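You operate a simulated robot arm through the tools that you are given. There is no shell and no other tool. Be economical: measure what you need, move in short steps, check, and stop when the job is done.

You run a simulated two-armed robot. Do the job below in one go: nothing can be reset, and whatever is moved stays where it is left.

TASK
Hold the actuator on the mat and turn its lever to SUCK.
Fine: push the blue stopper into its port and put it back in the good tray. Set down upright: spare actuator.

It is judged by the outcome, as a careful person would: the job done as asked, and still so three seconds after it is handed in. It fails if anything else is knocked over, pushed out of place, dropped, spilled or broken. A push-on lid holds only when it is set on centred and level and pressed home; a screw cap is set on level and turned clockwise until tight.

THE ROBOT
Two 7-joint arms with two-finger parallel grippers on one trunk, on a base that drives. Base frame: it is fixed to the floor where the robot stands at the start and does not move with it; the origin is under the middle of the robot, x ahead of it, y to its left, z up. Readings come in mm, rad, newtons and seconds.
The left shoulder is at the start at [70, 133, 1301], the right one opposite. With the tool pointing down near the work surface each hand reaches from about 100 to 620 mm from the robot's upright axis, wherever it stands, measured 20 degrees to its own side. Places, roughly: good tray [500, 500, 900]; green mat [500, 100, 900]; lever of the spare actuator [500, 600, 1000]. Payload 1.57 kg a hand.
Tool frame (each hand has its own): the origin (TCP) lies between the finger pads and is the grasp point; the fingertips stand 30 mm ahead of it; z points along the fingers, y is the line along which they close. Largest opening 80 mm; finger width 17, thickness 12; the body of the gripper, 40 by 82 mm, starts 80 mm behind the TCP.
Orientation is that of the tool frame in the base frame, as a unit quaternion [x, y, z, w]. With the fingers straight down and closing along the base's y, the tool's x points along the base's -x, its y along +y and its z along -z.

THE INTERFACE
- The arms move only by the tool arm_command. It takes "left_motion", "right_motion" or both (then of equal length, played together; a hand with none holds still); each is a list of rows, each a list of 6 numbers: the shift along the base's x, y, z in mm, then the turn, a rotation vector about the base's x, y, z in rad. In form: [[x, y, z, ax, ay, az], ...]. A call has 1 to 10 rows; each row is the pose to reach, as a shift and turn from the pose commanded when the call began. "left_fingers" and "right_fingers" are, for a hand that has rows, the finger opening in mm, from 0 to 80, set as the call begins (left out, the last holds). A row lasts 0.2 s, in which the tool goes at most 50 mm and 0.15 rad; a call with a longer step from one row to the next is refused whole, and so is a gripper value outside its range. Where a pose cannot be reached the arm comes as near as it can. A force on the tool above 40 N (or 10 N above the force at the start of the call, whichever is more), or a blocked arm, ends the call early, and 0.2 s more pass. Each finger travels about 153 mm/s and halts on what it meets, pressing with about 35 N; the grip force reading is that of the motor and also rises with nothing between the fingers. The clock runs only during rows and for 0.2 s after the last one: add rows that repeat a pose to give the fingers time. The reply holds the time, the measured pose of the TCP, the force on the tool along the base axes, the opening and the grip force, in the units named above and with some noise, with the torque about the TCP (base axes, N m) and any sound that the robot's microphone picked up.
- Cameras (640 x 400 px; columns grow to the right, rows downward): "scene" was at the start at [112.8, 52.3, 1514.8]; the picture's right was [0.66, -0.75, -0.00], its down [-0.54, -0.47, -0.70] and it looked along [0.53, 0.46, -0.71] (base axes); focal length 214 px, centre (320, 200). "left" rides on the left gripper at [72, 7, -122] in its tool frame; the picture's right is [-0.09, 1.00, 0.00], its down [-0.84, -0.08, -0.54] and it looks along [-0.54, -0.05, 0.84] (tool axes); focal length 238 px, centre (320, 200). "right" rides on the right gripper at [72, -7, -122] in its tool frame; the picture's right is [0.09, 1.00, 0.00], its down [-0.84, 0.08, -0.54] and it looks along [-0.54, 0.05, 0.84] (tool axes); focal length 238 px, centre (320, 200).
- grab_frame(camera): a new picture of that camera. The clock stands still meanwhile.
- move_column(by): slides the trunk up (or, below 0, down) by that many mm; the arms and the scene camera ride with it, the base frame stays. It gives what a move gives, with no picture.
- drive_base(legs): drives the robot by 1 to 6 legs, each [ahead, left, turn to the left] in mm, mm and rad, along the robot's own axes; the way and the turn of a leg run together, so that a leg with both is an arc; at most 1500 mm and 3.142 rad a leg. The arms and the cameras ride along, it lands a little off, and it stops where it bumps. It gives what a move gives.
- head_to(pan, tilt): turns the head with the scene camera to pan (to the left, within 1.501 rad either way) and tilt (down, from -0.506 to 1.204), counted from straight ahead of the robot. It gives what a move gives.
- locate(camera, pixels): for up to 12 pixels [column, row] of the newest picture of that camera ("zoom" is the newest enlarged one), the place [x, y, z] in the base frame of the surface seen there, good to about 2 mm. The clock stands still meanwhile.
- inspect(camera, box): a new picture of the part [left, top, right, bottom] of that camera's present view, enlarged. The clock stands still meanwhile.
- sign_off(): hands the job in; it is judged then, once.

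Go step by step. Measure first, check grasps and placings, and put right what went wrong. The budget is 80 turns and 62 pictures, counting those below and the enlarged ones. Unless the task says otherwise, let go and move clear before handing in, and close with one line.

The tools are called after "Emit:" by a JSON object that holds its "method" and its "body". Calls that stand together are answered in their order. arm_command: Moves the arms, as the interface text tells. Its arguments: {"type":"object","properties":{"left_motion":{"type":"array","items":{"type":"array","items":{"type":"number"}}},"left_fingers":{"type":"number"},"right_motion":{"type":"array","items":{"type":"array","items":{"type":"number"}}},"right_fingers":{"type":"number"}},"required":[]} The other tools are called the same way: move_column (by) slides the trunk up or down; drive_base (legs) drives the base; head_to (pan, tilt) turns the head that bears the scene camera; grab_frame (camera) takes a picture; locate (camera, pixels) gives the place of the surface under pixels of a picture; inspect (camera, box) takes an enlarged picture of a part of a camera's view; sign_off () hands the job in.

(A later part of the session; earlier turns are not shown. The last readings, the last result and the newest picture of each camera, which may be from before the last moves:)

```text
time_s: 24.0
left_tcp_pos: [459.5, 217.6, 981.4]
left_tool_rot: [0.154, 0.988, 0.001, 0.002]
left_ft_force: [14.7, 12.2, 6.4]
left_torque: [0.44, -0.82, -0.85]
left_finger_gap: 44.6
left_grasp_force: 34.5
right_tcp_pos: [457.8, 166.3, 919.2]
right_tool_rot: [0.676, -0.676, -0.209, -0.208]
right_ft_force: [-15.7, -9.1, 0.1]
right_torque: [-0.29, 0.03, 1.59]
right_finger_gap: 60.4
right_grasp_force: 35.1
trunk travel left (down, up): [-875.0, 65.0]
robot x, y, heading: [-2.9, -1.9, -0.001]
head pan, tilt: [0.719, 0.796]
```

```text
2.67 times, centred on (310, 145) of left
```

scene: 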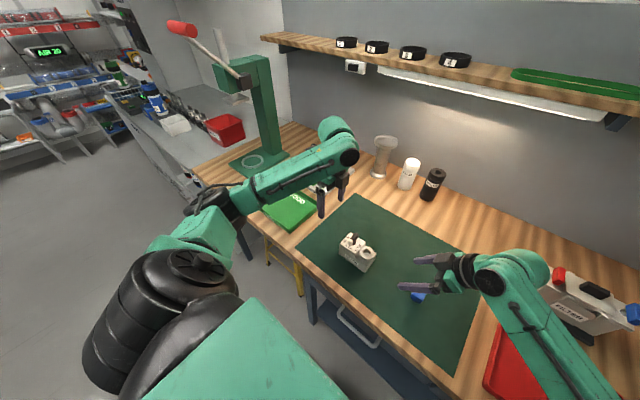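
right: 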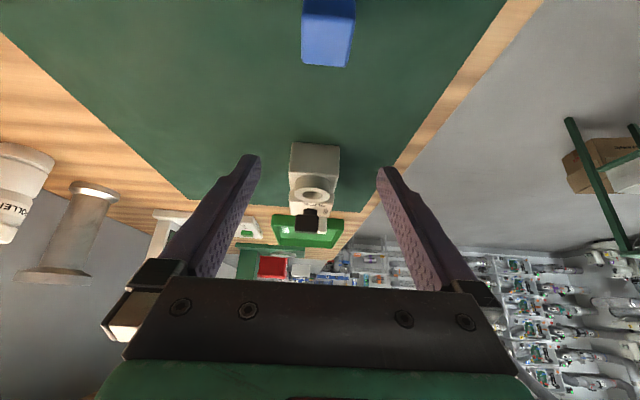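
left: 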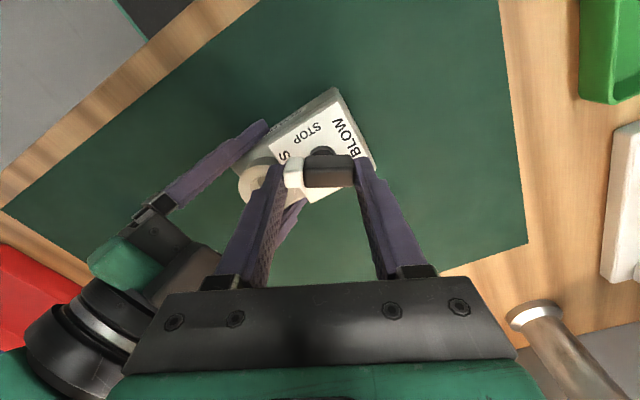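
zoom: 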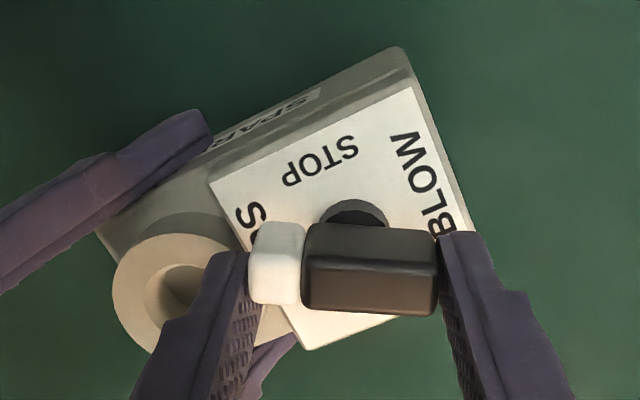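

Turning further makes the lever slip in the grip (gap 44.6). I'll release and lift to see where the lever really stands.

Emit:
{"method": "arm_command", "body": {"left_motion": [[0, 0, 0, 0, 0, -0.1], [0, 0, 0, 0, 0, -0.1], [0, 0, 20, 0, 0, -0.1], [0, 0, 60, 0, 0, -0.1], [0, 30, 90, 0, 0, -0.1], [0, 60, 90, 0, 0, -0.1]], "left_fingers": 80}}

Emit:
{"method": "inspect", "body": {"camera": "scene", "box": [330, 215, 400, 270]}}

Emit:
{"method": "grab_frame", "body": {"camera": "left"}}

```text
time_s: 25.4
left_tcp_pos: [458.8, 277.7, 1072.7]
left_tool_rot: [0.204, 0.979, 0.0, 0.001]
left_ft_force: [0.0, -0.3, -0.4]
left_torque: [0.01, 0.04, -0.02]
left_finger_gap: 79.8
left_grasp_force: 0.1
right_tcp_pos: [459.5, 167.1, 918.6]
right_tool_rot: [-0.675, 0.676, 0.209, 0.209]
right_ft_force: [-1.0, 0.6, -5.3]
right_torque: [-0.23, -0.01, 0.01]
right_finger_gap: 59.9
right_grasp_force: 34.9
trunk travel left (down, up): [-875.0, 65.0]
robot x, y, heading: [-2.1, 0.1, 0.001]
head pan, tilt: [0.719, 0.796]
```

```text
7.27 times, centred on (365, 242) of scene
```

zoom: 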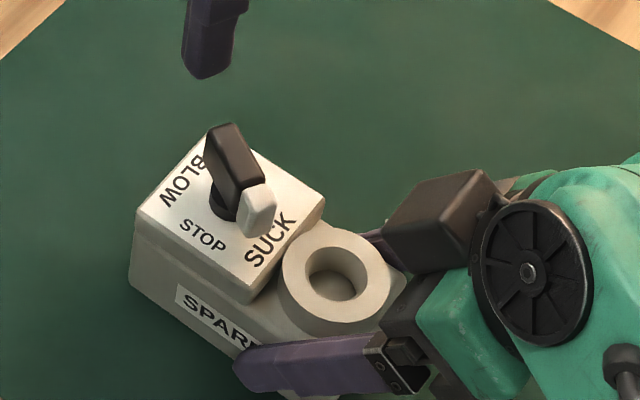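

```text
26 pictures are left
```

left: 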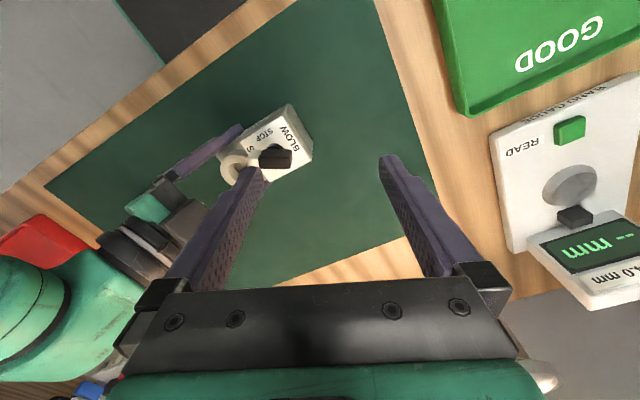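

The tip has moved to about SUCK. I'll measure the lever's angle.

Emit:
{"method": "locate", "body": {"camera": "zoom", "pixels": [[222, 130], [247, 178], [258, 195], [210, 140], [238, 130], [262, 178], [150, 210], [255, 295], [320, 200], [225, 125], [271, 201], [245, 197]]}}

```text
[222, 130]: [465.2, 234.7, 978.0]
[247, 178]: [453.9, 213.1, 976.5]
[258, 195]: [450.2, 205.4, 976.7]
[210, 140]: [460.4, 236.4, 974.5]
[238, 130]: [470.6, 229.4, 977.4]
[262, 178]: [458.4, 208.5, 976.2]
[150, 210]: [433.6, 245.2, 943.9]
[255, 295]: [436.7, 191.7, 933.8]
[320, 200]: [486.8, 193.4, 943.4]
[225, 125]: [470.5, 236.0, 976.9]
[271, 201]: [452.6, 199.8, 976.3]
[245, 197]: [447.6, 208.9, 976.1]
```

The lever stands at about 63° (direction -15,-29). To tell a true end stop from a fingertip catching on the port, I'll close the left fingers and push the black end toward -x from the free side.

Emit:
{"method": "arm_command", "body": {"left_motion": [[30, -20, 0, 0, 0, 0], [57, -42, 0, 0, 0, 0], [57, -42, -42, 0, 0, 0], [57, -42, -84, 0, 0, 0], [57, -42, -84, 0, 0, 0]], "left_fingers": 0}}

Emit:
{"method": "arm_command", "body": {"left_motion": [[-10, 0, 0, 0, 0, 0], [-20, 0, 0, 0, 0, 0], [-26, 0, 0, 0, 0, 0], [-29, 0, 0, 0, 0, 0]]}}

Emit:
{"method": "inspect", "body": {"camera": "scene", "box": [330, 205, 410, 270]}}

```text
time_s: 26.6
left_tcp_pos: [518.4, 233.0, 984.2]
left_tool_rot: [0.204, 0.979, 0.001, 0.0]
left_ft_force: [0.9, -0.1, 0.6]
left_torque: [0.05, 0.01, -0.01]
left_finger_gap: 0.0
left_grasp_force: 20.6
right_tcp_pos: [458.6, 165.4, 918.5]
right_tool_rot: [0.676, -0.675, -0.209, -0.209]
right_ft_force: [1.4, 0.3, -4.7]
right_torque: [-0.23, 0.05, 0.0]
right_finger_gap: 60.0
right_grasp_force: 34.8
trunk travel left (down, up): [-875.0, 65.0]
robot x, y, heading: [-3.7, -1.3, -0.002]
head pan, tilt: [0.719, 0.796]
```

```text
time_s: 27.6
left_tcp_pos: [488.5, 235.0, 986.7]
left_tool_rot: [0.205, 0.979, 0.0, 0.0]
left_ft_force: [0.1, 0.6, -0.3]
left_torque: [0.0, -0.02, -0.01]
left_finger_gap: 0.1
left_grasp_force: 21.7
right_tcp_pos: [458.2, 165.7, 918.7]
right_tool_rot: [-0.675, 0.676, 0.208, 0.209]
right_ft_force: [0.6, -0.1, -5.8]
right_torque: [-0.19, 0.02, -0.02]
right_finger_gap: 59.8
right_grasp_force: 35.3
trunk travel left (down, up): [-875.0, 65.0]
robot x, y, heading: [2.0, -1.9, 0.003]
head pan, tilt: [0.719, 0.796]
```

```text
6.15 times, centred on (370, 238) of scene
```

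zoom: 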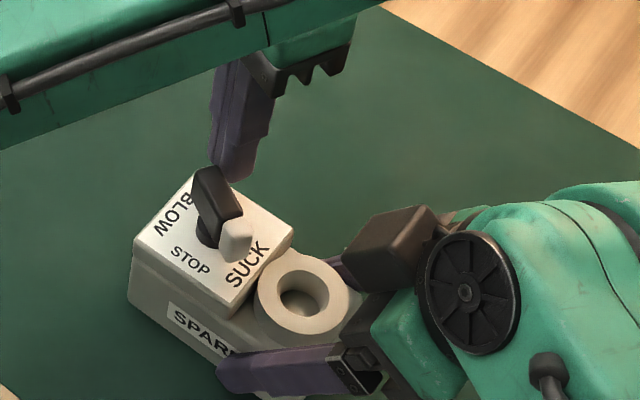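

No contact yet, so I'll keep pushing toward -x in small steps.

Emit:
{"method": "arm_command", "body": {"left_motion": [[-3, 0, 0, 0, 0, 0], [-6, 0, 0, 0, 0, 0], [-8, 0, 0, 0, 0, 0], [-10, 0, 0, 0, 0, 0], [-12, 0, 0, 0, 0, 0]]}}

Emit:
{"method": "inspect", "body": {"camera": "scene", "box": [330, 205, 410, 270]}}

```text
time_s: 28.8
left_tcp_pos: [476.6, 234.1, 989.0]
left_tool_rot: [0.202, 0.979, 0.002, 0.004]
left_ft_force: [21.5, 11.5, -0.7]
left_torque: [0.3, -0.78, -0.17]
left_finger_gap: 0.0
left_grasp_force: 21.6
right_tcp_pos: [456.4, 166.8, 918.5]
right_tool_rot: [0.677, -0.675, -0.209, -0.208]
right_ft_force: [-21.9, -8.5, 3.1]
right_torque: [0.35, -0.53, 1.28]
right_finger_gap: 60.9
right_grasp_force: 34.7
trunk travel left (down, up): [-875.0, 65.0]
robot x, y, heading: [2.5, 0.8, -0.002]
head pan, tilt: [0.719, 0.796]
```

```text
6.15 times, centred on (370, 238) of scene
```

zoom: 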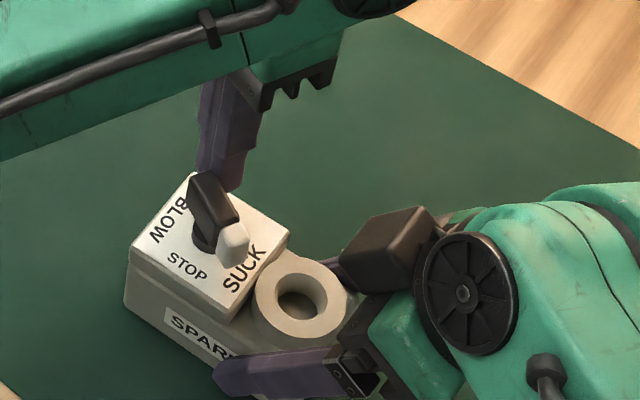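

24 N on the lever gives no more travel, so 63° is the end stop and the lever is at SUCK. I'll back the left hand away, then release and withdraw the right hand.

Emit:
{"method": "arm_command", "body": {"left_motion": [[15, 5, 0, 0, 0, 0], [30, 10, 0, 0, 0, 0], [30, 20, 40, 0, 0, 0], [30, 40, 80, 0, 0, 0], [20, 80, 100, 0, 0, 0], [0, 120, 110, 0, 0, 0], [-20, 160, 120, 0, 0, 0]]}}

Emit:
{"method": "arm_command", "body": {"right_motion": [[0, 0, 0, 0, 0, 0], [0, 0, 0, 0, 0, 0], [0, -17, 25, 0, 0, 0], [0, -34, 50, 0, 0, 0], [0, -50, 85, 0, 0, 0], [0, -65, 130, 0, 0, 0], [0, -85, 170, 0, 0, 0]], "right_fingers": 80}}

Emit:
{"method": "arm_command", "body": {"right_motion": [[0, -20, 0, -0.12, 0, 0], [0, -40, 0, -0.24, 0, 0], [0, -60, 0, -0.36, 0, 0], [0, -75, 0, -0.48, 0, 0], [0, -80, 0, -0.6, 0, 0]]}}

Emit:
{"method": "grab_frame", "body": {"camera": "right"}}

Emit:
{"method": "inspect", "body": {"camera": "scene", "box": [320, 210, 448, 310]}}

```text
time_s: 30.4
left_tcp_pos: [453.9, 396.9, 1108.3]
left_tool_rot: [0.204, 0.979, 0.0, 0.001]
left_ft_force: [-0.1, -0.5, 1.3]
left_torque: [-0.03, 0.0, -0.01]
left_finger_gap: 0.0
left_grasp_force: 21.7
right_tcp_pos: [458.6, 166.7, 918.1]
right_tool_rot: [0.676, -0.676, -0.207, -0.209]
right_ft_force: [-0.1, 0.1, -3.9]
right_torque: [-0.2, 0.07, -0.05]
right_finger_gap: 59.9
right_grasp_force: 34.9
trunk travel left (down, up): [-875.0, 65.0]
robot x, y, heading: [-1.3, 0.9, -0.001]
head pan, tilt: [0.719, 0.796]
```

```text
time_s: 32.0
left_tcp_pos: [454.8, 393.8, 1109.0]
left_tool_rot: [0.205, 0.979, 0.001, 0.001]
left_ft_force: [0.5, -0.3, -0.3]
left_torque: [0.03, 0.01, 0.01]
left_finger_gap: 0.1
left_grasp_force: 21.5
right_tcp_pos: [458.8, 79.5, 1091.9]
right_tool_rot: [0.676, -0.675, -0.208, -0.209]
right_ft_force: [0.4, -0.3, -0.1]
right_torque: [0.03, -0.01, -0.01]
right_finger_gap: 79.9
right_grasp_force: 0.0
trunk travel left (down, up): [-875.0, 65.0]
robot x, y, heading: [-0.2, 1.6, -0.002]
head pan, tilt: [0.719, 0.796]
```

```text
time_s: 33.2
left_tcp_pos: [455.5, 395.3, 1107.5]
left_tool_rot: [0.205, 0.979, 0.0, 0.001]
left_ft_force: [0.4, -0.2, -0.2]
left_torque: [-0.03, -0.06, 0.03]
left_finger_gap: 0.1
left_grasp_force: 21.5
right_tcp_pos: [458.2, -0.0, 1091.1]
right_tool_rot: [0.707, -0.707, 0.001, 0.001]
right_ft_force: [0.1, -0.3, 1.2]
right_torque: [0.0, 0.0, 0.02]
right_finger_gap: 80.0
right_grasp_force: 0.0
trunk travel left (down, up): [-875.0, 65.0]
robot x, y, heading: [-4.3, -0.2, 0.001]
head pan, tilt: [0.719, 0.796]
```

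```text
23 pictures are left
```

right: 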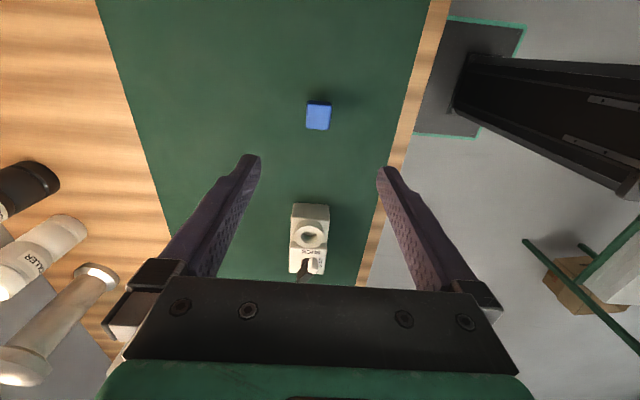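

```text
4.00 times, centred on (384, 260) of scene
```

zoom: 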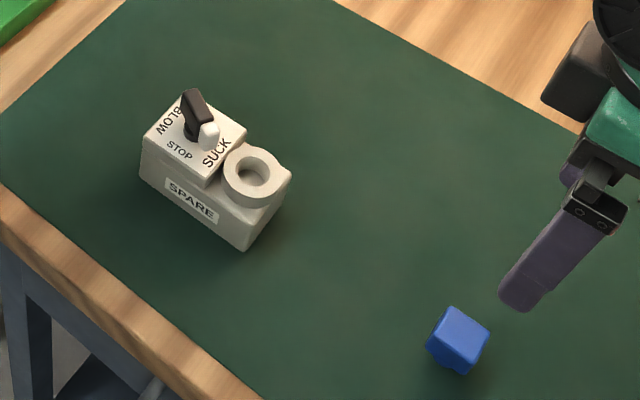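

Both hands are clear and the lever stays at SUCK. Now I'll measure the stopper, at (318,115) in the right view.

Emit:
{"method": "inspect", "body": {"camera": "right", "box": [286, 90, 350, 140]}}

Emit:
{"method": "locate", "body": {"camera": "right", "pixels": [[308, 104], [330, 105], [306, 127], [329, 129], [319, 115], [318, 101], [310, 236], [310, 222], [310, 246], [296, 236], [327, 236]]}}

```text
8.00 times, centred on (318, 115) of right
```

zoom: 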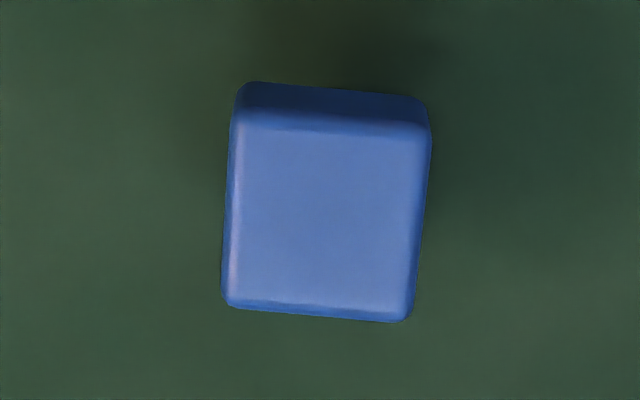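

```text
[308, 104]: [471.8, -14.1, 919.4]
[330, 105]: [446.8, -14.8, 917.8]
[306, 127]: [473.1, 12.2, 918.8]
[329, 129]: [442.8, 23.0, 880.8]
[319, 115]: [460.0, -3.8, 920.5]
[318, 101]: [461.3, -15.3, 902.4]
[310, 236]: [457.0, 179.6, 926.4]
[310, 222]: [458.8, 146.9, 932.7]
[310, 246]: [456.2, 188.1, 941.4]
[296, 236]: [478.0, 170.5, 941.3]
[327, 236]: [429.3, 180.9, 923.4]
```

The stopper head is 27 mm square, centred at (459.5,-1) with its top at z 920. I'll grip only its upper part (tips at z≈905) so the fingers clear the port ring.

Emit:
{"method": "arm_command", "body": {"right_motion": [[1, -1, -45, 0, 0, 0], [1, -1, -90, 0, 0, 0], [1, -1, -130, 0, 0, 0], [1, -1, -156, 0, 0, 0]]}}

Emit:
{"method": "grab_frame", "body": {"camera": "right"}}

Emit:
{"method": "inspect", "body": {"camera": "scene", "box": [380, 260, 460, 320]}}

```text
time_s: 34.2
left_tcp_pos: [454.9, 393.7, 1107.1]
left_tool_rot: [0.205, 0.979, 0.001, 0.0]
left_ft_force: [-0.1, -0.4, -0.8]
left_torque: [-0.02, -0.02, -0.03]
left_finger_gap: 0.0
left_grasp_force: 21.3
right_tcp_pos: [460.2, -1.9, 934.8]
right_tool_rot: [0.708, -0.707, 0.001, 0.0]
right_ft_force: [-0.4, -0.2, 1.5]
right_torque: [0.01, -0.02, 0.02]
right_finger_gap: 79.9
right_grasp_force: 0.1
trunk travel left (down, up): [-875.0, 65.0]
robot x, y, heading: [0.5, -0.1, 0.002]
head pan, tilt: [0.719, 0.796]
```

```text
20 pictures are left
```

right: 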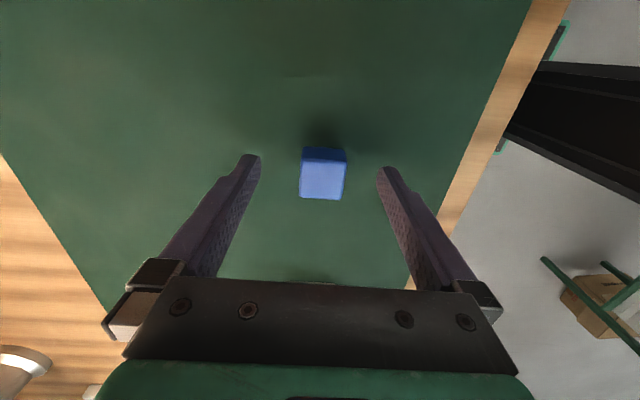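

```text
6.67 times, centred on (420, 290) of scene
```

zoom: 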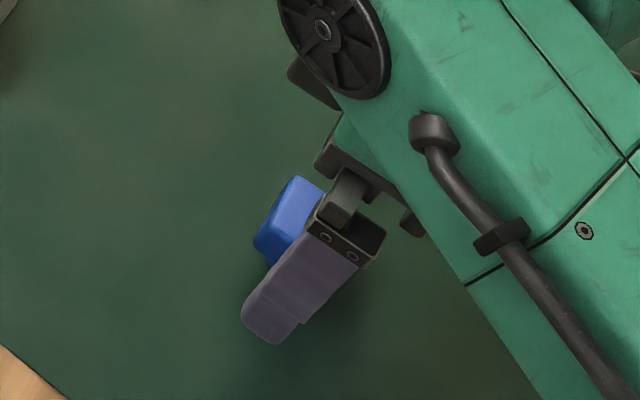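

Emit:
{"method": "locate", "body": {"camera": "right", "pixels": [[322, 180], [303, 163], [345, 163], [322, 197], [301, 195], [343, 196], [323, 150]]}}

Emit:
{"method": "arm_command", "body": {"right_motion": [[0, 0, 0, 0, 0, 0], [0, 0, 0, 0, 0, 0], [0, 0, 0, 0, 0, 0]], "right_fingers": 15}}

```text
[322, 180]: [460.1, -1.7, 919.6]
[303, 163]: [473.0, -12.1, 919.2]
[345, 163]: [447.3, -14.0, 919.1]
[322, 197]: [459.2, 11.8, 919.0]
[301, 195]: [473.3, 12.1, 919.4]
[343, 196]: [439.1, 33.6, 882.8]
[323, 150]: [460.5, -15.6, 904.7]
```

```text
time_s: 35.0
left_tcp_pos: [454.9, 395.0, 1108.4]
left_tool_rot: [0.205, 0.979, 0.001, 0.001]
left_ft_force: [0.6, -0.1, 0.2]
left_torque: [0.04, 0.0, 0.04]
left_finger_gap: 0.0
left_grasp_force: 21.3
right_tcp_pos: [461.0, -2.2, 935.2]
right_tool_rot: [-0.707, 0.707, 0.0, 0.001]
right_ft_force: [-0.2, 0.2, -0.6]
right_torque: [-0.01, 0.0, 0.0]
right_finger_gap: 28.5
right_grasp_force: 35.1
trunk travel left (down, up): [-875.0, 65.0]
robot x, y, heading: [0.1, 1.0, -0.001]
head pan, tilt: [0.719, 0.796]
```

The stopper is gripped (28.5 mm). I'll lift it and go near the port for a fresh measurement.

Emit:
{"method": "arm_command", "body": {"right_motion": [[0, 0, 40, 0, 0, 0], [0, 0, 85, 0, 0, 0], [0, 40, 100, 0, 0, 0], [0, 80, 100, 0, 0, 0], [0, 100, 100, 0, 0, 0]]}}

Emit:
{"method": "grab_frame", "body": {"camera": "right"}}

Emit:
{"method": "inspect", "body": {"camera": "scene", "box": [330, 220, 410, 280]}}

Emit:
{"method": "locate", "body": {"camera": "zoom", "pixels": [[100, 100], [290, 158]]}}

```text
time_s: 36.2
left_tcp_pos: [454.2, 395.2, 1107.1]
left_tool_rot: [0.204, 0.979, 0.001, 0.002]
left_ft_force: [0.4, 0.6, 1.0]
left_torque: [-0.01, 0.01, -0.03]
left_finger_gap: 0.0
left_grasp_force: 21.2
right_tcp_pos: [459.6, 99.3, 1036.4]
right_tool_rot: [-0.707, 0.707, -0.002, 0.0]
right_ft_force: [-0.1, 0.1, -0.4]
right_torque: [0.0, 0.0, -0.01]
right_finger_gap: 28.6
right_grasp_force: 35.5
trunk travel left (down, up): [-875.0, 65.0]
robot x, y, heading: [0.8, 2.8, -0.001]
head pan, tilt: [0.719, 0.796]
```

```text
18 pictures are left
```

right: 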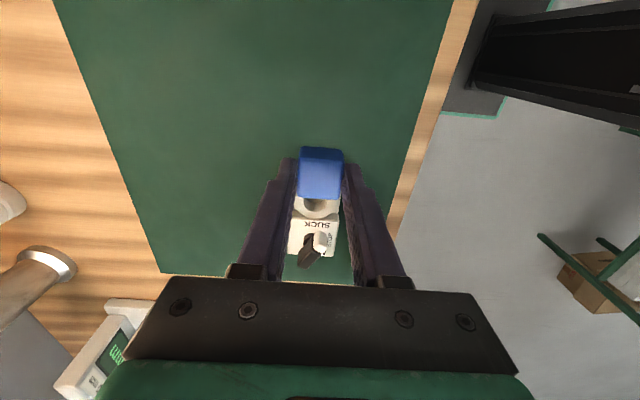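

```text
6.67 times, centred on (370, 250) of scene
```

zoom: 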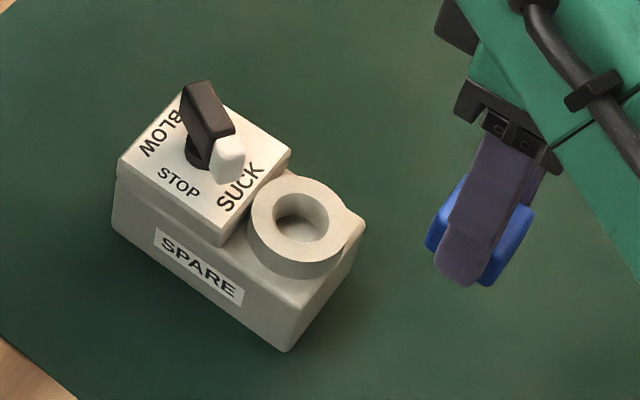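

```text
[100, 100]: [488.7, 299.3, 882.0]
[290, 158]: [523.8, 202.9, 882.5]
```

Emit:
{"method": "locate", "body": {"camera": "zoom", "pixels": [[261, 218], [337, 225], [300, 184], [297, 252], [273, 193], [326, 194], [274, 244], [328, 248], [133, 188], [275, 345], [357, 245], [305, 225]]}}

Emit:
{"method": "locate", "body": {"camera": "right", "pixels": [[321, 180], [304, 165], [338, 165], [321, 194], [321, 152], [302, 193], [339, 195]]}}

```text
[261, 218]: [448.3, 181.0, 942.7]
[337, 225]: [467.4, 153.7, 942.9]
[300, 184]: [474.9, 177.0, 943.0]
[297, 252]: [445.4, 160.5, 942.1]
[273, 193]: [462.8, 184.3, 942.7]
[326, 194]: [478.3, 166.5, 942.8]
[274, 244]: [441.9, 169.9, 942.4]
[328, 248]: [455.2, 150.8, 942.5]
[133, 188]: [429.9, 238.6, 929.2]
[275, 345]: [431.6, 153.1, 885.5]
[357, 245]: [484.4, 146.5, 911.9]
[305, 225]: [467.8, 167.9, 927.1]
```

```text
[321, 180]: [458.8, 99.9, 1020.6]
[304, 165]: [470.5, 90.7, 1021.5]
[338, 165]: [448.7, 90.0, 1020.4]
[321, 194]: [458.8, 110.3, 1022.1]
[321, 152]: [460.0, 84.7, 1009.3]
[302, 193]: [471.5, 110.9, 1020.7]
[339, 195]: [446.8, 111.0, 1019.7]
```

The ring centre is at (459.3,168.0), and the held stopper's head centre at about (459.3,98.5). I'll move +69.5 in y and lower to just above the ring.

Emit:
{"method": "arm_command", "body": {"right_motion": [[0, 35, 0, 0, 0, 0], [0, 69.5, 0, 0, 0, 0], [0, 69.5, -20, 0, 0, 0], [0, 69.5, -32, 0, 0, 0], [0, 69.5, -32, 0, 0, 0]]}}

Emit:
{"method": "inspect", "body": {"camera": "scene", "box": [340, 215, 404, 265]}}

Emit:
{"method": "inspect", "body": {"camera": "right", "box": [260, 130, 388, 250]}}

```text
time_s: 37.4
left_tcp_pos: [455.0, 395.9, 1107.2]
left_tool_rot: [0.205, 0.979, -0.001, 0.001]
left_ft_force: [-0.6, 0.9, 0.2]
left_torque: [0.0, 0.01, 0.0]
left_finger_gap: 0.2
left_grasp_force: 21.4
right_tcp_pos: [463.9, 159.7, 1008.4]
right_tool_rot: [-0.706, 0.708, -0.002, 0.0]
right_ft_force: [-0.1, 0.1, 0.2]
right_torque: [0.02, -0.01, -0.01]
right_finger_gap: 28.5
right_grasp_force: 35.3
right hand out of reach, approached as far as the arm can: row 2, 3, 4, 5
trunk travel left (down, up): [-875.0, 65.0]
robot x, y, heading: [-0.8, 0.8, 0.003]
head pan, tilt: [0.719, 0.796]
```

```text
8.00 times, centred on (372, 240) of scene
```

zoom: 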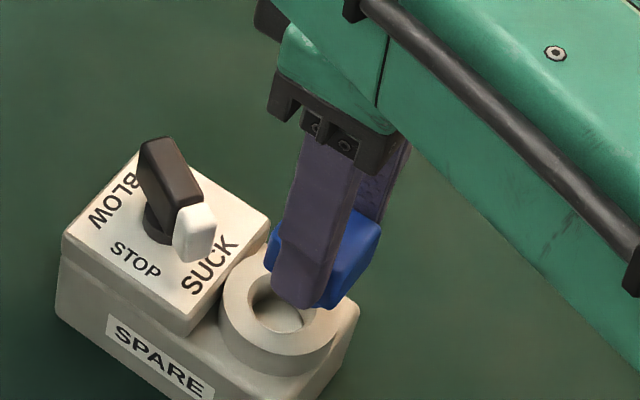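

```text
3.33 times, centred on (324, 190) of right
```

zoom: 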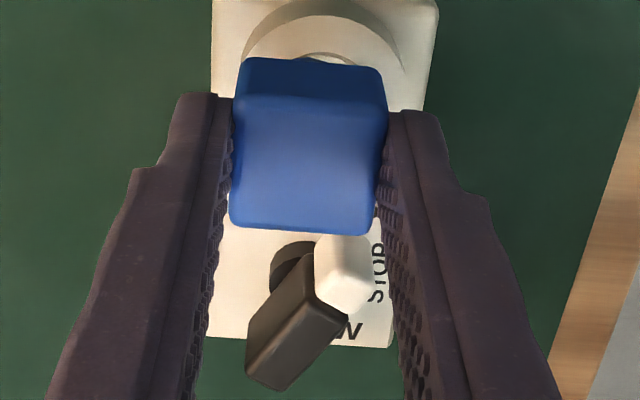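

The right hand can't quite reach the port when vertical (it stopped at y≈160). I'll lift and pull back, then check the floor to the left so I can drive the base left a little.

Emit:
{"method": "arm_command", "body": {"right_motion": [[0, -5, 35, 0, 0, 0], [0, -30, 65, 0, 0, 0], [0, -70, 80, 0, 0, 0], [0, -110, 80, 0, 0, 0]]}}

Emit:
{"method": "grab_frame", "body": {"camera": "scene"}}

Emit:
{"method": "locate", "body": {"camera": "scene", "pixels": [[268, 255], [300, 290], [250, 250], [200, 250], [60, 300], [320, 325]]}}

```text
time_s: 38.4
left_tcp_pos: [455.1, 393.2, 1108.5]
left_tool_rot: [0.204, 0.979, 0.002, 0.0]
left_ft_force: [0.0, 0.4, 0.3]
left_torque: [0.01, -0.02, -0.03]
left_finger_gap: 0.2
left_grasp_force: 21.7
right_tcp_pos: [460.5, 48.6, 1084.9]
right_tool_rot: [-0.706, 0.708, 0.0, 0.001]
right_ft_force: [-0.5, 0.1, -0.7]
right_torque: [0.01, -0.03, -0.03]
right_finger_gap: 28.8
right_grasp_force: 35.0
trunk travel left (down, up): [-875.0, 65.0]
robot x, y, heading: [2.4, -0.5, 0.006]
head pan, tilt: [0.719, 0.796]
```

```text
14 pictures are left
```

scene: 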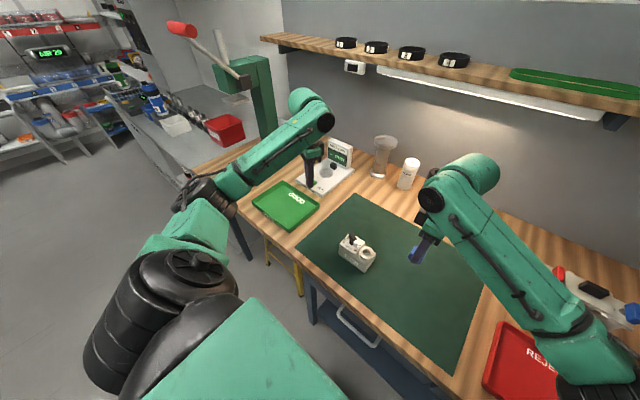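

```text
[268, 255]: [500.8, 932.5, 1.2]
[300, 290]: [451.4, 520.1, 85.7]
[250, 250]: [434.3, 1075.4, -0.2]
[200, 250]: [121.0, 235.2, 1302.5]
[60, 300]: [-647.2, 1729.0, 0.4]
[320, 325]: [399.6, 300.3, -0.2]
```

The floor to the left is clear (the stool is under the table at x>450). I'll drive 90 mm left.

Emit:
{"method": "drive_base", "body": {"legs": [[0, 90, 0]]}}

Emit:
{"method": "inspect", "body": {"camera": "right", "box": [220, 120, 420, 280]}}

```text
time_s: 39.5
left_tcp_pos: [453.9, 479.9, 1108.5]
left_tool_rot: [0.204, 0.979, 0.003, 0.0]
left_ft_force: [0.3, -0.4, -0.5]
left_torque: [0.01, -0.02, 0.01]
left_finger_gap: 0.1
left_grasp_force: 21.8
right_tcp_pos: [461.6, 136.8, 1085.3]
right_tool_rot: [0.707, -0.707, 0.0, -0.001]
right_ft_force: [-0.2, -0.1, -0.3]
right_torque: [0.01, 0.0, 0.01]
right_finger_gap: 28.9
right_grasp_force: 34.8
trunk travel left (down, up): [-875.0, 65.0]
robot x, y, heading: [1.1, 93.0, -0.004]
head pan, tilt: [0.719, 0.796]
```

```text
2.50 times, centred on (320, 200) of right
```

zoom: 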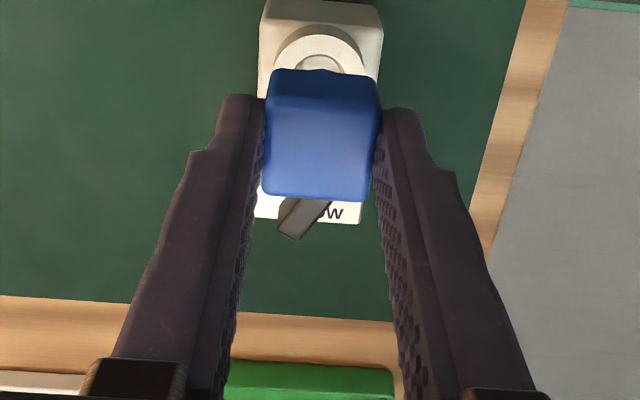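

I'll locate the held head again together with the visible ring edge.

Emit:
{"method": "locate", "body": {"camera": "zoom", "pixels": [[320, 150], [268, 150], [374, 150], [320, 197], [320, 112], [320, 75], [320, 42], [285, 65], [355, 65], [270, 10], [378, 20]]}}

```text
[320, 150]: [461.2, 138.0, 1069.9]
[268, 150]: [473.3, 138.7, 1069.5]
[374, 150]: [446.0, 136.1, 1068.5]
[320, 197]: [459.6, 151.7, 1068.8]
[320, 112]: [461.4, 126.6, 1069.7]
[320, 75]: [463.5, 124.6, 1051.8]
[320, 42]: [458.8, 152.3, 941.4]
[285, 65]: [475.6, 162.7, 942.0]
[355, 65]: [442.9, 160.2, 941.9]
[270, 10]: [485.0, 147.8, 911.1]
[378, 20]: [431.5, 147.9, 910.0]
```

Head centre is (459.7,138) and ring centre (459.3,168). I'll move +30 in y and descend to just above the ring.

Emit:
{"method": "arm_command", "body": {"right_motion": [[-0.4, 30, 0, 0, 0, 0], [-0.4, 30, -40, 0, 0, 0], [-0.4, 30, -74, 0, 0, 0], [-0.4, 30, -78, 0, 0, 0], [-0.4, 30, -78, 0, 0, 0]]}}

Emit:
{"method": "head_to", "body": {"pan": 0.45, "tilt": 0.9}}

Emit:
{"method": "grab_frame", "body": {"camera": "scene"}}

```text
time_s: 40.7
left_tcp_pos: [454.8, 483.8, 1108.3]
left_tool_rot: [0.205, 0.979, 0.0, 0.0]
left_ft_force: [-0.6, 0.2, -0.7]
left_torque: [0.03, 0.0, 0.06]
left_finger_gap: 0.0
left_grasp_force: 21.4
right_tcp_pos: [460.8, 169.3, 1007.3]
right_tool_rot: [0.707, -0.707, 0.001, 0.0]
right_ft_force: [-0.7, 0.0, -0.2]
right_torque: [0.01, 0.01, 0.0]
right_finger_gap: 28.5
right_grasp_force: 34.9
trunk travel left (down, up): [-875.0, 65.0]
robot x, y, heading: [-2.1, 89.0, -0.002]
head pan, tilt: [0.719, 0.796]
```

```text
time_s: 41.5
left_tcp_pos: [455.1, 484.6, 1107.6]
left_tool_rot: [0.205, 0.979, 0.001, 0.001]
left_ft_force: [0.7, 0.0, -0.8]
left_torque: [-0.02, -0.01, 0.01]
left_finger_gap: 0.2
left_grasp_force: 21.4
right_tcp_pos: [461.7, 170.0, 1007.0]
right_tool_rot: [0.707, -0.707, 0.0, 0.0]
right_ft_force: [-0.7, 0.6, -0.5]
right_torque: [0.04, 0.01, 0.04]
right_finger_gap: 28.2
right_grasp_force: 35.2
trunk travel left (down, up): [-875.0, 65.0]
robot x, y, heading: [1.9, 91.3, -0.003]
head pan, tilt: [0.45, 0.901]
```

```text
12 pictures are left
```

scene: 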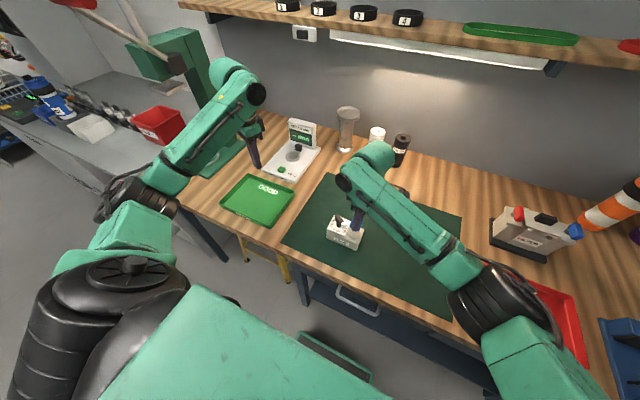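

Emit:
{"method": "inspect", "body": {"camera": "scene", "box": [318, 200, 382, 250]}}

Emit:
{"method": "inspect", "body": {"camera": "right", "box": [270, 130, 370, 210]}}

Emit:
{"method": "locate", "body": {"camera": "zoom", "pixels": [[320, 180], [235, 180], [420, 180], [320, 100], [320, 310], [320, 40], [320, 70]]}}

```text
8.00 times, centred on (350, 225) of scene
```

zoom: 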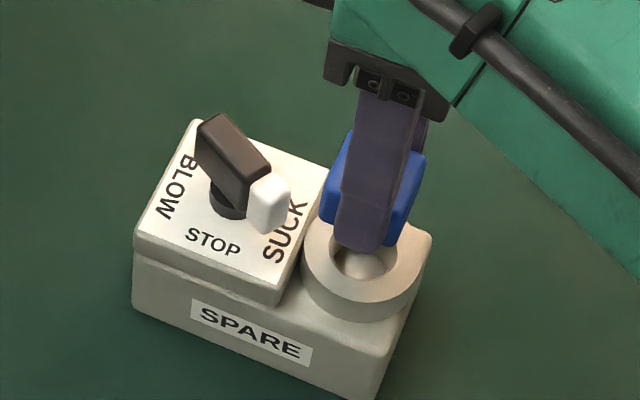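

```text
5.00 times, centred on (320, 170) of right
```

zoom: 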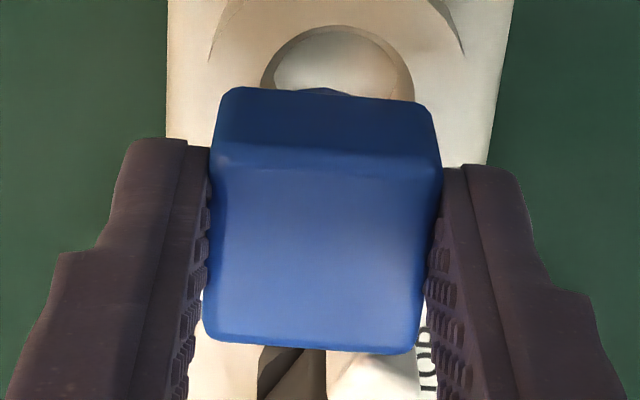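

```text
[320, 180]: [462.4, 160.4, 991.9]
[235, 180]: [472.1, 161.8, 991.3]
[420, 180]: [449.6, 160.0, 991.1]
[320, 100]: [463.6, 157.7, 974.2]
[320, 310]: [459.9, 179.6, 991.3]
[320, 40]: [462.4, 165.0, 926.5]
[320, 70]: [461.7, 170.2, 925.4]
```

The head looks about 2 mm off the ring, so I'll measure the hole rim in this same picture for a relative correction.

Emit:
{"method": "locate", "body": {"camera": "zoom", "pixels": [[252, 85], [424, 85], [335, 16], [262, 45], [415, 50], [214, 250], [430, 250], [320, 342], [320, 165], [320, 350], [208, 330], [420, 340]]}}

```text
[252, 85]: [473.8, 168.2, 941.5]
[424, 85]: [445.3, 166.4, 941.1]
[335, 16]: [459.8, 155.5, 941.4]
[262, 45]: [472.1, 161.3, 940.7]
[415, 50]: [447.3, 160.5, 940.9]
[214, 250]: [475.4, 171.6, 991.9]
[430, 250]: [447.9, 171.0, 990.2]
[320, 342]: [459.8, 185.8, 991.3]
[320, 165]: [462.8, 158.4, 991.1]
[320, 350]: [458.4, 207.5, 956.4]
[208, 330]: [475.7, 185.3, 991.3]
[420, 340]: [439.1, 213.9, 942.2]
```

Relative measurement: head (461.6,171.7), hole (459.6,169). I'll correct by (-2,-2.7) and descend gently to feel for the entry.

Emit:
{"method": "arm_command", "body": {"right_motion": [[-2, -2.7, 0, 0, 0, 0], [-2, -2.7, 0, 0, 0, 0], [-2, -2.7, -4, 0, 0, 0], [-2, -2.7, -8, 0, 0, 0], [-2, -2.7, -12, 0, 0, 0], [-2, -2.7, -15, 0, 0, 0]]}}

Emit:
{"method": "inspect", "body": {"camera": "scene", "box": [318, 200, 382, 250]}}

```text
time_s: 42.9
left_tcp_pos: [455.4, 483.6, 1108.0]
left_tool_rot: [0.204, 0.979, 0.001, 0.0]
left_ft_force: [0.3, 0.1, 0.0]
left_torque: [0.01, 0.01, 0.02]
left_finger_gap: 0.0
left_grasp_force: 21.2
right_tcp_pos: [459.7, 167.2, 991.3]
right_tool_rot: [-0.707, 0.707, 0.0, 0.0]
right_ft_force: [-0.7, -0.3, -0.3]
right_torque: [-0.01, 0.0, 0.04]
right_finger_gap: 28.3
right_grasp_force: 35.3
trunk travel left (down, up): [-875.0, 65.0]
robot x, y, heading: [-0.3, 91.7, -0.0]
head pan, tilt: [0.45, 0.901]
```

```text
8.00 times, centred on (350, 225) of scene
```

zoom: 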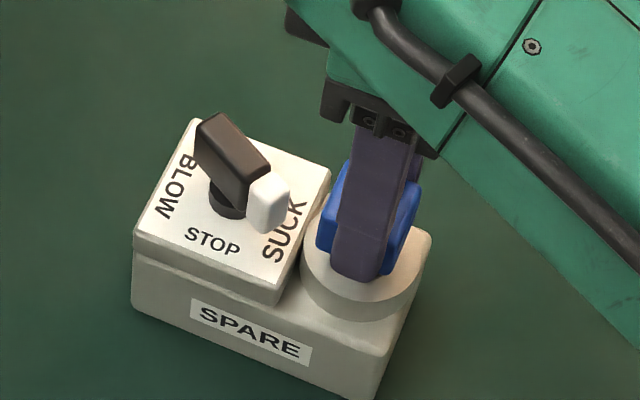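

No resistance at plug depth, so it is entering the port. I'll keep pressing down in small steps.

Emit:
{"method": "arm_command", "body": {"right_motion": [[0, 0, -2, 0, 0, 0], [0, 0, -4, 0, 0, 0], [0, 0, -6, 0, 0, 0], [0, 0, -8, 0, 0, 0], [0, 0, -10, 0, 0, 0], [0, 0, -12, 0, 0, 0]]}}

```text
time_s: 44.3
left_tcp_pos: [452.9, 484.5, 1108.5]
left_tool_rot: [0.204, 0.979, 0.001, 0.001]
left_ft_force: [0.1, -0.4, -0.5]
left_torque: [-0.02, 0.01, -0.03]
left_finger_gap: 0.1
left_grasp_force: 21.3
right_tcp_pos: [457.7, 168.2, 979.6]
right_tool_rot: [0.707, -0.707, 0.002, -0.002]
right_ft_force: [-0.5, 0.2, 13.5]
right_torque: [-0.03, 0.01, -0.02]
right_finger_gap: 28.5
right_grasp_force: 35.2
trunk travel left (down, up): [-875.0, 65.0]
robot x, y, heading: [1.8, 87.5, -0.001]
head pan, tilt: [0.45, 0.901]
```

The force is 13.5 N, purely vertical, so the plug is sliding in. I'll press home until the force limit.

Emit:
{"method": "arm_command", "body": {"right_motion": [[0, 0, -1, 0, 0, 0], [0, 0, -2, 0, 0, 0], [0, 0, -3, 0, 0, 0], [0, 0, -4, 0, 0, 0], [0, 0, -5, 0, 0, 0]]}}

Emit:
{"method": "inspect", "body": {"camera": "scene", "box": [318, 200, 382, 250]}}

```text
time_s: 45.5
left_tcp_pos: [453.4, 484.2, 1107.9]
left_tool_rot: [0.204, 0.979, 0.002, 0.002]
left_ft_force: [-0.6, -0.6, -0.2]
left_torque: [0.0, 0.0, 0.01]
left_finger_gap: 0.0
left_grasp_force: 21.6
right_tcp_pos: [456.7, 168.4, 976.8]
right_tool_rot: [0.707, -0.707, 0.001, -0.002]
right_ft_force: [6.5, -0.5, 25.4]
right_torque: [0.03, -0.22, 0.0]
right_finger_gap: 28.7
right_grasp_force: 34.9
trunk travel left (down, up): [-875.0, 65.0]
robot x, y, heading: [-2.0, 88.9, -0.002]
head pan, tilt: [0.45, 0.901]
```

```text
8.00 times, centred on (350, 225) of scene
```

zoom: 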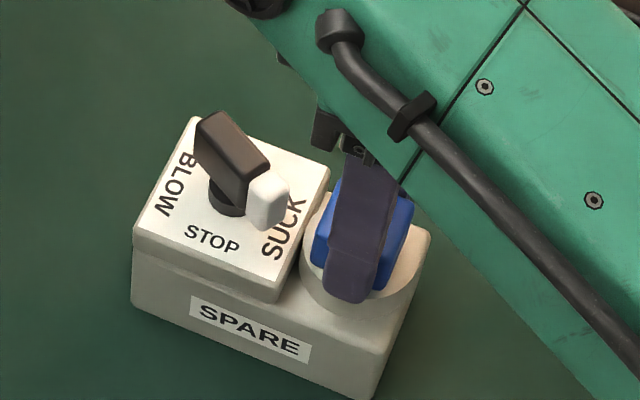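

Now at 25 N, but the fingertips are near the ring. I'll release, rise, close the fingers and press squarely on the head's top.

Emit:
{"method": "arm_command", "body": {"right_motion": [[0, 0, 0, 0, 0, 0], [0, 0, 0, 0, 0, 0], [0, 0, 30, 0, 0, 0], [0, 0, 55, 0, 0, 0]], "right_fingers": 50}}

Emit:
{"method": "arm_command", "body": {"right_motion": [[0, 0, 0, 0, 0, 0], [0, 0, 0, 0, 0, 0], [0, 0, 0, 0, 0, 0]], "right_fingers": 0}}

Emit:
{"method": "inspect", "body": {"camera": "scene", "box": [318, 200, 382, 250]}}

Emit:
{"method": "locate", "body": {"camera": "zoom", "pixels": [[345, 215], [370, 205], [330, 210], [360, 235], [330, 270], [320, 245], [345, 270], [390, 290]]}}

```text
time_s: 46.5
left_tcp_pos: [453.9, 485.2, 1106.4]
left_tool_rot: [0.205, 0.979, 0.0, 0.001]
left_ft_force: [0.4, -0.5, -0.2]
left_torque: [-0.02, 0.0, -0.04]
left_finger_gap: 0.0
left_grasp_force: 21.3
right_tcp_pos: [458.3, 169.7, 1029.7]
right_tool_rot: [-0.707, 0.707, -0.001, -0.001]
right_ft_force: [0.0, 0.9, -0.2]
right_torque: [0.02, 0.0, 0.0]
right_finger_gap: 50.3
right_grasp_force: 0.1
trunk travel left (down, up): [-875.0, 65.0]
robot x, y, heading: [1.9, 86.3, 0.001]
head pan, tilt: [0.45, 0.901]
```

```text
time_s: 47.3
left_tcp_pos: [454.1, 484.9, 1107.3]
left_tool_rot: [0.204, 0.979, 0.001, 0.0]
left_ft_force: [0.5, -0.1, 0.0]
left_torque: [0.02, 0.01, 0.02]
left_finger_gap: 0.0
left_grasp_force: 21.6
right_tcp_pos: [459.5, 168.8, 1029.1]
right_tool_rot: [-0.707, 0.707, -0.001, 0.0]
right_ft_force: [0.4, 0.1, -0.6]
right_torque: [-0.02, -0.04, 0.0]
right_finger_gap: 0.2
right_grasp_force: 21.3
trunk travel left (down, up): [-875.0, 65.0]
robot x, y, heading: [0.8, 90.2, 0.001]
head pan, tilt: [0.45, 0.901]
```

```text
8.00 times, centred on (350, 225) of scene
```

zoom: 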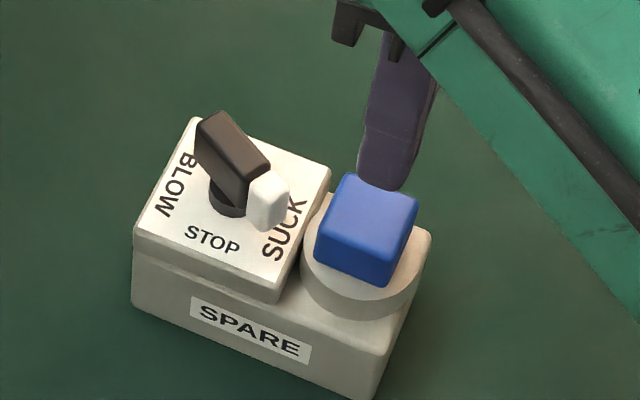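

```text
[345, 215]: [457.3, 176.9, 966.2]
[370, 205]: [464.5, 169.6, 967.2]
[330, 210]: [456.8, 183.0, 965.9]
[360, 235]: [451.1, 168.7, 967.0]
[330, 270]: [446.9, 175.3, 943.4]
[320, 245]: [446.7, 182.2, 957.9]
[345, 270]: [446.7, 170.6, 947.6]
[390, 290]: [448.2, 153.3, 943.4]
```

The head top is at z 966 and its lower edge almost meets the ring at 943. I'll press on top with the closed fingertips.

Emit:
{"method": "arm_command", "body": {"right_motion": [[0, 0, -20, 0, 0, 0], [0, 0, -29, 0, 0, 0], [0, 0, -32, 0, 0, 0], [0, 0, -34, 0, 0, 0], [0, 0, -36, 0, 0, 0], [0, 0, -38, 0, 0, 0], [0, 0, -40, 0, 0, 0], [0, 0, -42, 0, 0, 0]]}}

```text
time_s: 49.0
left_tcp_pos: [452.5, 483.6, 1110.1]
left_tool_rot: [0.205, 0.979, 0.001, 0.002]
left_ft_force: [-0.5, 0.1, 0.2]
left_torque: [-0.01, 0.03, -0.01]
left_finger_gap: 0.0
left_grasp_force: 21.1
right_tcp_pos: [458.8, 168.2, 995.0]
right_tool_rot: [-0.707, 0.707, -0.003, 0.007]
right_ft_force: [-4.5, -4.7, 20.3]
right_torque: [-0.19, 0.23, -0.03]
right_finger_gap: 0.0
right_grasp_force: 21.1
trunk travel left (down, up): [-875.0, 65.0]
robot x, y, heading: [-0.8, 90.9, 0.001]
head pan, tilt: [0.45, 0.901]
stopped in row 8 (right hand): the force on the tool passed its limit (the readings are from after the stop); the commanded pose is now the measured one
```

The press reached 40 N with the tip at z 965. I'll lift away and check how the head is seated.

Emit:
{"method": "arm_command", "body": {"right_motion": [[0, 0, 30, 0, 0, 0], [0, -30, 60, 0, 0, 0], [0, -70, 80, 0, 0, 0], [0, -110, 90, 0, 0, 0], [0, -150, 90, 0, 0, 0]]}}

Emit:
{"method": "inspect", "body": {"camera": "scene", "box": [318, 200, 382, 250]}}

Emit:
{"method": "locate", "body": {"camera": "zoom", "pixels": [[345, 215], [370, 205], [395, 205], [360, 235], [330, 270], [355, 280], [375, 285], [335, 195], [325, 255], [320, 255], [330, 262]]}}

```text
time_s: 50.2
left_tcp_pos: [453.2, 482.7, 1108.3]
left_tool_rot: [0.204, 0.979, 0.001, 0.001]
left_ft_force: [0.0, -0.9, -0.5]
left_torque: [-0.02, -0.04, -0.03]
left_finger_gap: 0.0
left_grasp_force: 21.2
right_tcp_pos: [459.6, 15.8, 1080.2]
right_tool_rot: [0.707, -0.707, 0.002, -0.006]
right_ft_force: [0.2, -0.6, -0.5]
right_torque: [0.03, 0.02, 0.0]
right_finger_gap: 0.1
right_grasp_force: 20.8
trunk travel left (down, up): [-875.0, 65.0]
robot x, y, heading: [0.7, 89.6, -0.001]
head pan, tilt: [0.45, 0.901]
```

```text
8.00 times, centred on (350, 225) of scene
```

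zoom: 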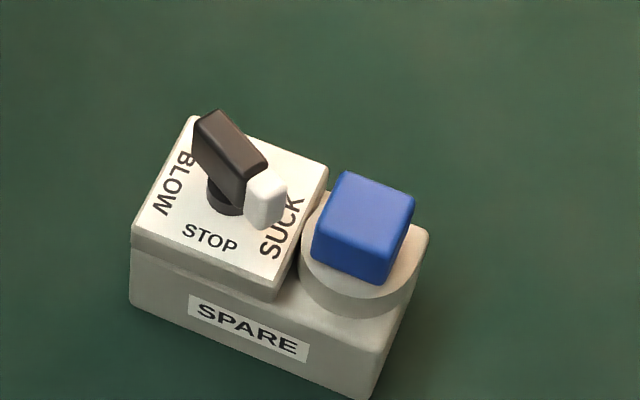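

```text
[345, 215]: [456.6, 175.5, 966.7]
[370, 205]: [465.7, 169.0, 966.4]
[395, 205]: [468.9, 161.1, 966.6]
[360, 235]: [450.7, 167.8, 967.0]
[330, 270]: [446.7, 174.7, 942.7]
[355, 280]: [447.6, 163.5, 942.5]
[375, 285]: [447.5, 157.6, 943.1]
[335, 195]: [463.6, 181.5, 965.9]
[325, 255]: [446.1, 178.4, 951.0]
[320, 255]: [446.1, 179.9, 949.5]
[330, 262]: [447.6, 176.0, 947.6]
```

The stopper is level with its underside on the ring (top z 966.5 all round). Next the left hand turns its fingers back to close along x and moves above the actuator's middle (459,199).

Emit:
{"method": "arm_command", "body": {"left_motion": [[0, -28, 0, 0, 0, -0.116], [1, -57, 0, 0, 0, -0.232], [1, -85, 0, 0, 0, -0.348], [2, -114, 0, 0, 0, -0.464], [2, -142, 0, 0, 0, -0.58], [3, -171, 0, 0, 0, -0.696], [3, -200, 0, 0, 0, -0.812], [4, -228, 0, 0, 0, -0.928], [4, -257, 0, 0, 0, -1.044], [5, -285, 0, 0, 0, -1.16]], "left_fingers": 80}}

Emit:
{"method": "arm_command", "body": {"left_motion": [[0, 0, -40, 0, 0, 0], [0, 0, -70, 0, 0, 0], [0, 0, -90, 0, 0, 0]]}}

Emit:
{"method": "grab_frame", "body": {"camera": "left"}}

```text
time_s: 52.4
left_tcp_pos: [460.3, 198.3, 1105.3]
left_tool_rot: [0.709, 0.705, 0.001, 0.001]
left_ft_force: [-0.6, 0.3, 0.8]
left_torque: [0.01, -0.01, 0.0]
left_finger_gap: 80.1
left_grasp_force: 0.0
right_tcp_pos: [460.6, 16.6, 1079.4]
right_tool_rot: [0.707, -0.707, 0.002, -0.006]
right_ft_force: [-0.5, -0.1, -0.4]
right_torque: [0.03, 0.02, -0.02]
right_finger_gap: 0.1
right_grasp_force: 21.1
trunk travel left (down, up): [-875.0, 65.0]
robot x, y, heading: [-2.5, 88.4, 0.004]
head pan, tilt: [0.45, 0.901]
```

```text
time_s: 53.2
left_tcp_pos: [458.7, 199.7, 1016.3]
left_tool_rot: [0.707, 0.707, 0.0, 0.0]
left_ft_force: [0.8, 0.4, 0.3]
left_torque: [0.02, 0.0, 0.04]
left_finger_gap: 80.0
left_grasp_force: 0.1
right_tcp_pos: [460.2, 17.6, 1080.1]
right_tool_rot: [0.707, -0.707, 0.003, -0.005]
right_ft_force: [-0.2, 0.3, 0.5]
right_torque: [0.02, -0.02, 0.0]
right_finger_gap: 0.2
right_grasp_force: 21.9
trunk travel left (down, up): [-875.0, 65.0]
robot x, y, heading: [-0.7, 86.3, -0.002]
head pan, tilt: [0.45, 0.901]
```

```text
5 pictures are left
```

left: 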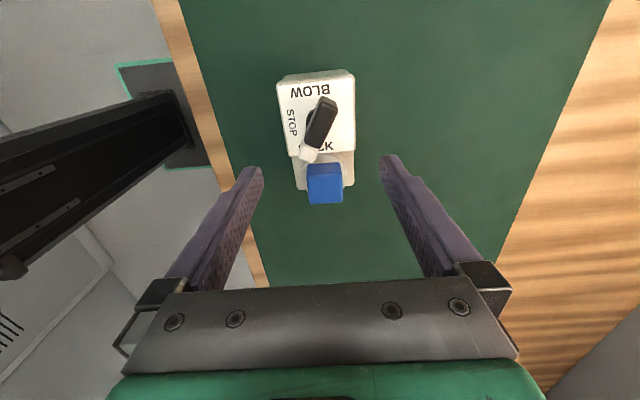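

The actuator is centred between the fingers. I'll go down to z≈921, close and lift.

Emit:
{"method": "arm_command", "body": {"left_motion": [[0, 0, -40, 0, 0, 0], [0, 0, -75, 0, 0, 0], [0, 0, -95, 0, 0, 0]]}}

Emit:
{"method": "arm_command", "body": {"left_motion": [[0, 0, 0, 0, 0, 0], [0, 0, 0, 0, 0, 0], [0, 0, 0, 0, 0, 0]], "left_fingers": 45}}

Emit:
{"method": "arm_command", "body": {"left_motion": [[0, 0, 10, 0, 0, 0], [0, 0, 35, 0, 0, 0], [0, 0, 60, 0, 0, 0]]}}

```text
time_s: 54.0
left_tcp_pos: [459.1, 198.4, 923.7]
left_tool_rot: [0.707, 0.707, 0.0, 0.0]
left_ft_force: [-0.8, -0.3, 0.3]
left_torque: [0.03, 0.01, 0.01]
left_finger_gap: 79.8
left_grasp_force: 0.0
right_tcp_pos: [460.7, 19.0, 1080.0]
right_tool_rot: [0.707, -0.707, 0.003, -0.005]
right_ft_force: [0.3, -0.1, 0.4]
right_torque: [-0.01, 0.05, -0.02]
right_finger_gap: 0.0
right_grasp_force: 21.7
trunk travel left (down, up): [-875.0, 65.0]
robot x, y, heading: [1.7, 94.7, 0.0]
head pan, tilt: [0.45, 0.901]
```

```text
time_s: 54.8
left_tcp_pos: [458.9, 198.7, 922.4]
left_tool_rot: [0.707, 0.707, -0.001, 0.001]
left_ft_force: [-0.5, -0.1, -0.7]
left_torque: [0.08, -0.09, 0.08]
left_finger_gap: 59.7
left_grasp_force: 34.7
right_tcp_pos: [460.7, 18.3, 1079.6]
right_tool_rot: [-0.707, 0.707, -0.002, 0.005]
right_ft_force: [0.7, -0.2, 0.2]
right_torque: [-0.01, 0.05, -0.02]
right_finger_gap: 0.3
right_grasp_force: 21.3
trunk travel left (down, up): [-875.0, 65.0]
robot x, y, heading: [-0.9, 87.4, -0.001]
head pan, tilt: [0.45, 0.901]
```

```text
time_s: 55.6
left_tcp_pos: [459.3, 201.3, 981.3]
left_tool_rot: [0.707, 0.707, 0.001, -0.001]
left_ft_force: [-0.4, -0.1, -5.4]
left_torque: [0.01, 0.0, 0.0]
left_finger_gap: 59.7
left_grasp_force: 34.8
right_tcp_pos: [461.4, 17.9, 1080.8]
right_tool_rot: [-0.707, 0.707, -0.003, 0.005]
right_ft_force: [0.1, -0.2, -0.5]
right_torque: [0.01, -0.04, -0.02]
right_finger_gap: 0.2
right_grasp_force: 21.7
trunk travel left (down, up): [-875.0, 65.0]
robot x, y, heading: [1.5, 88.5, 0.002]
head pan, tilt: [0.45, 0.901]
```

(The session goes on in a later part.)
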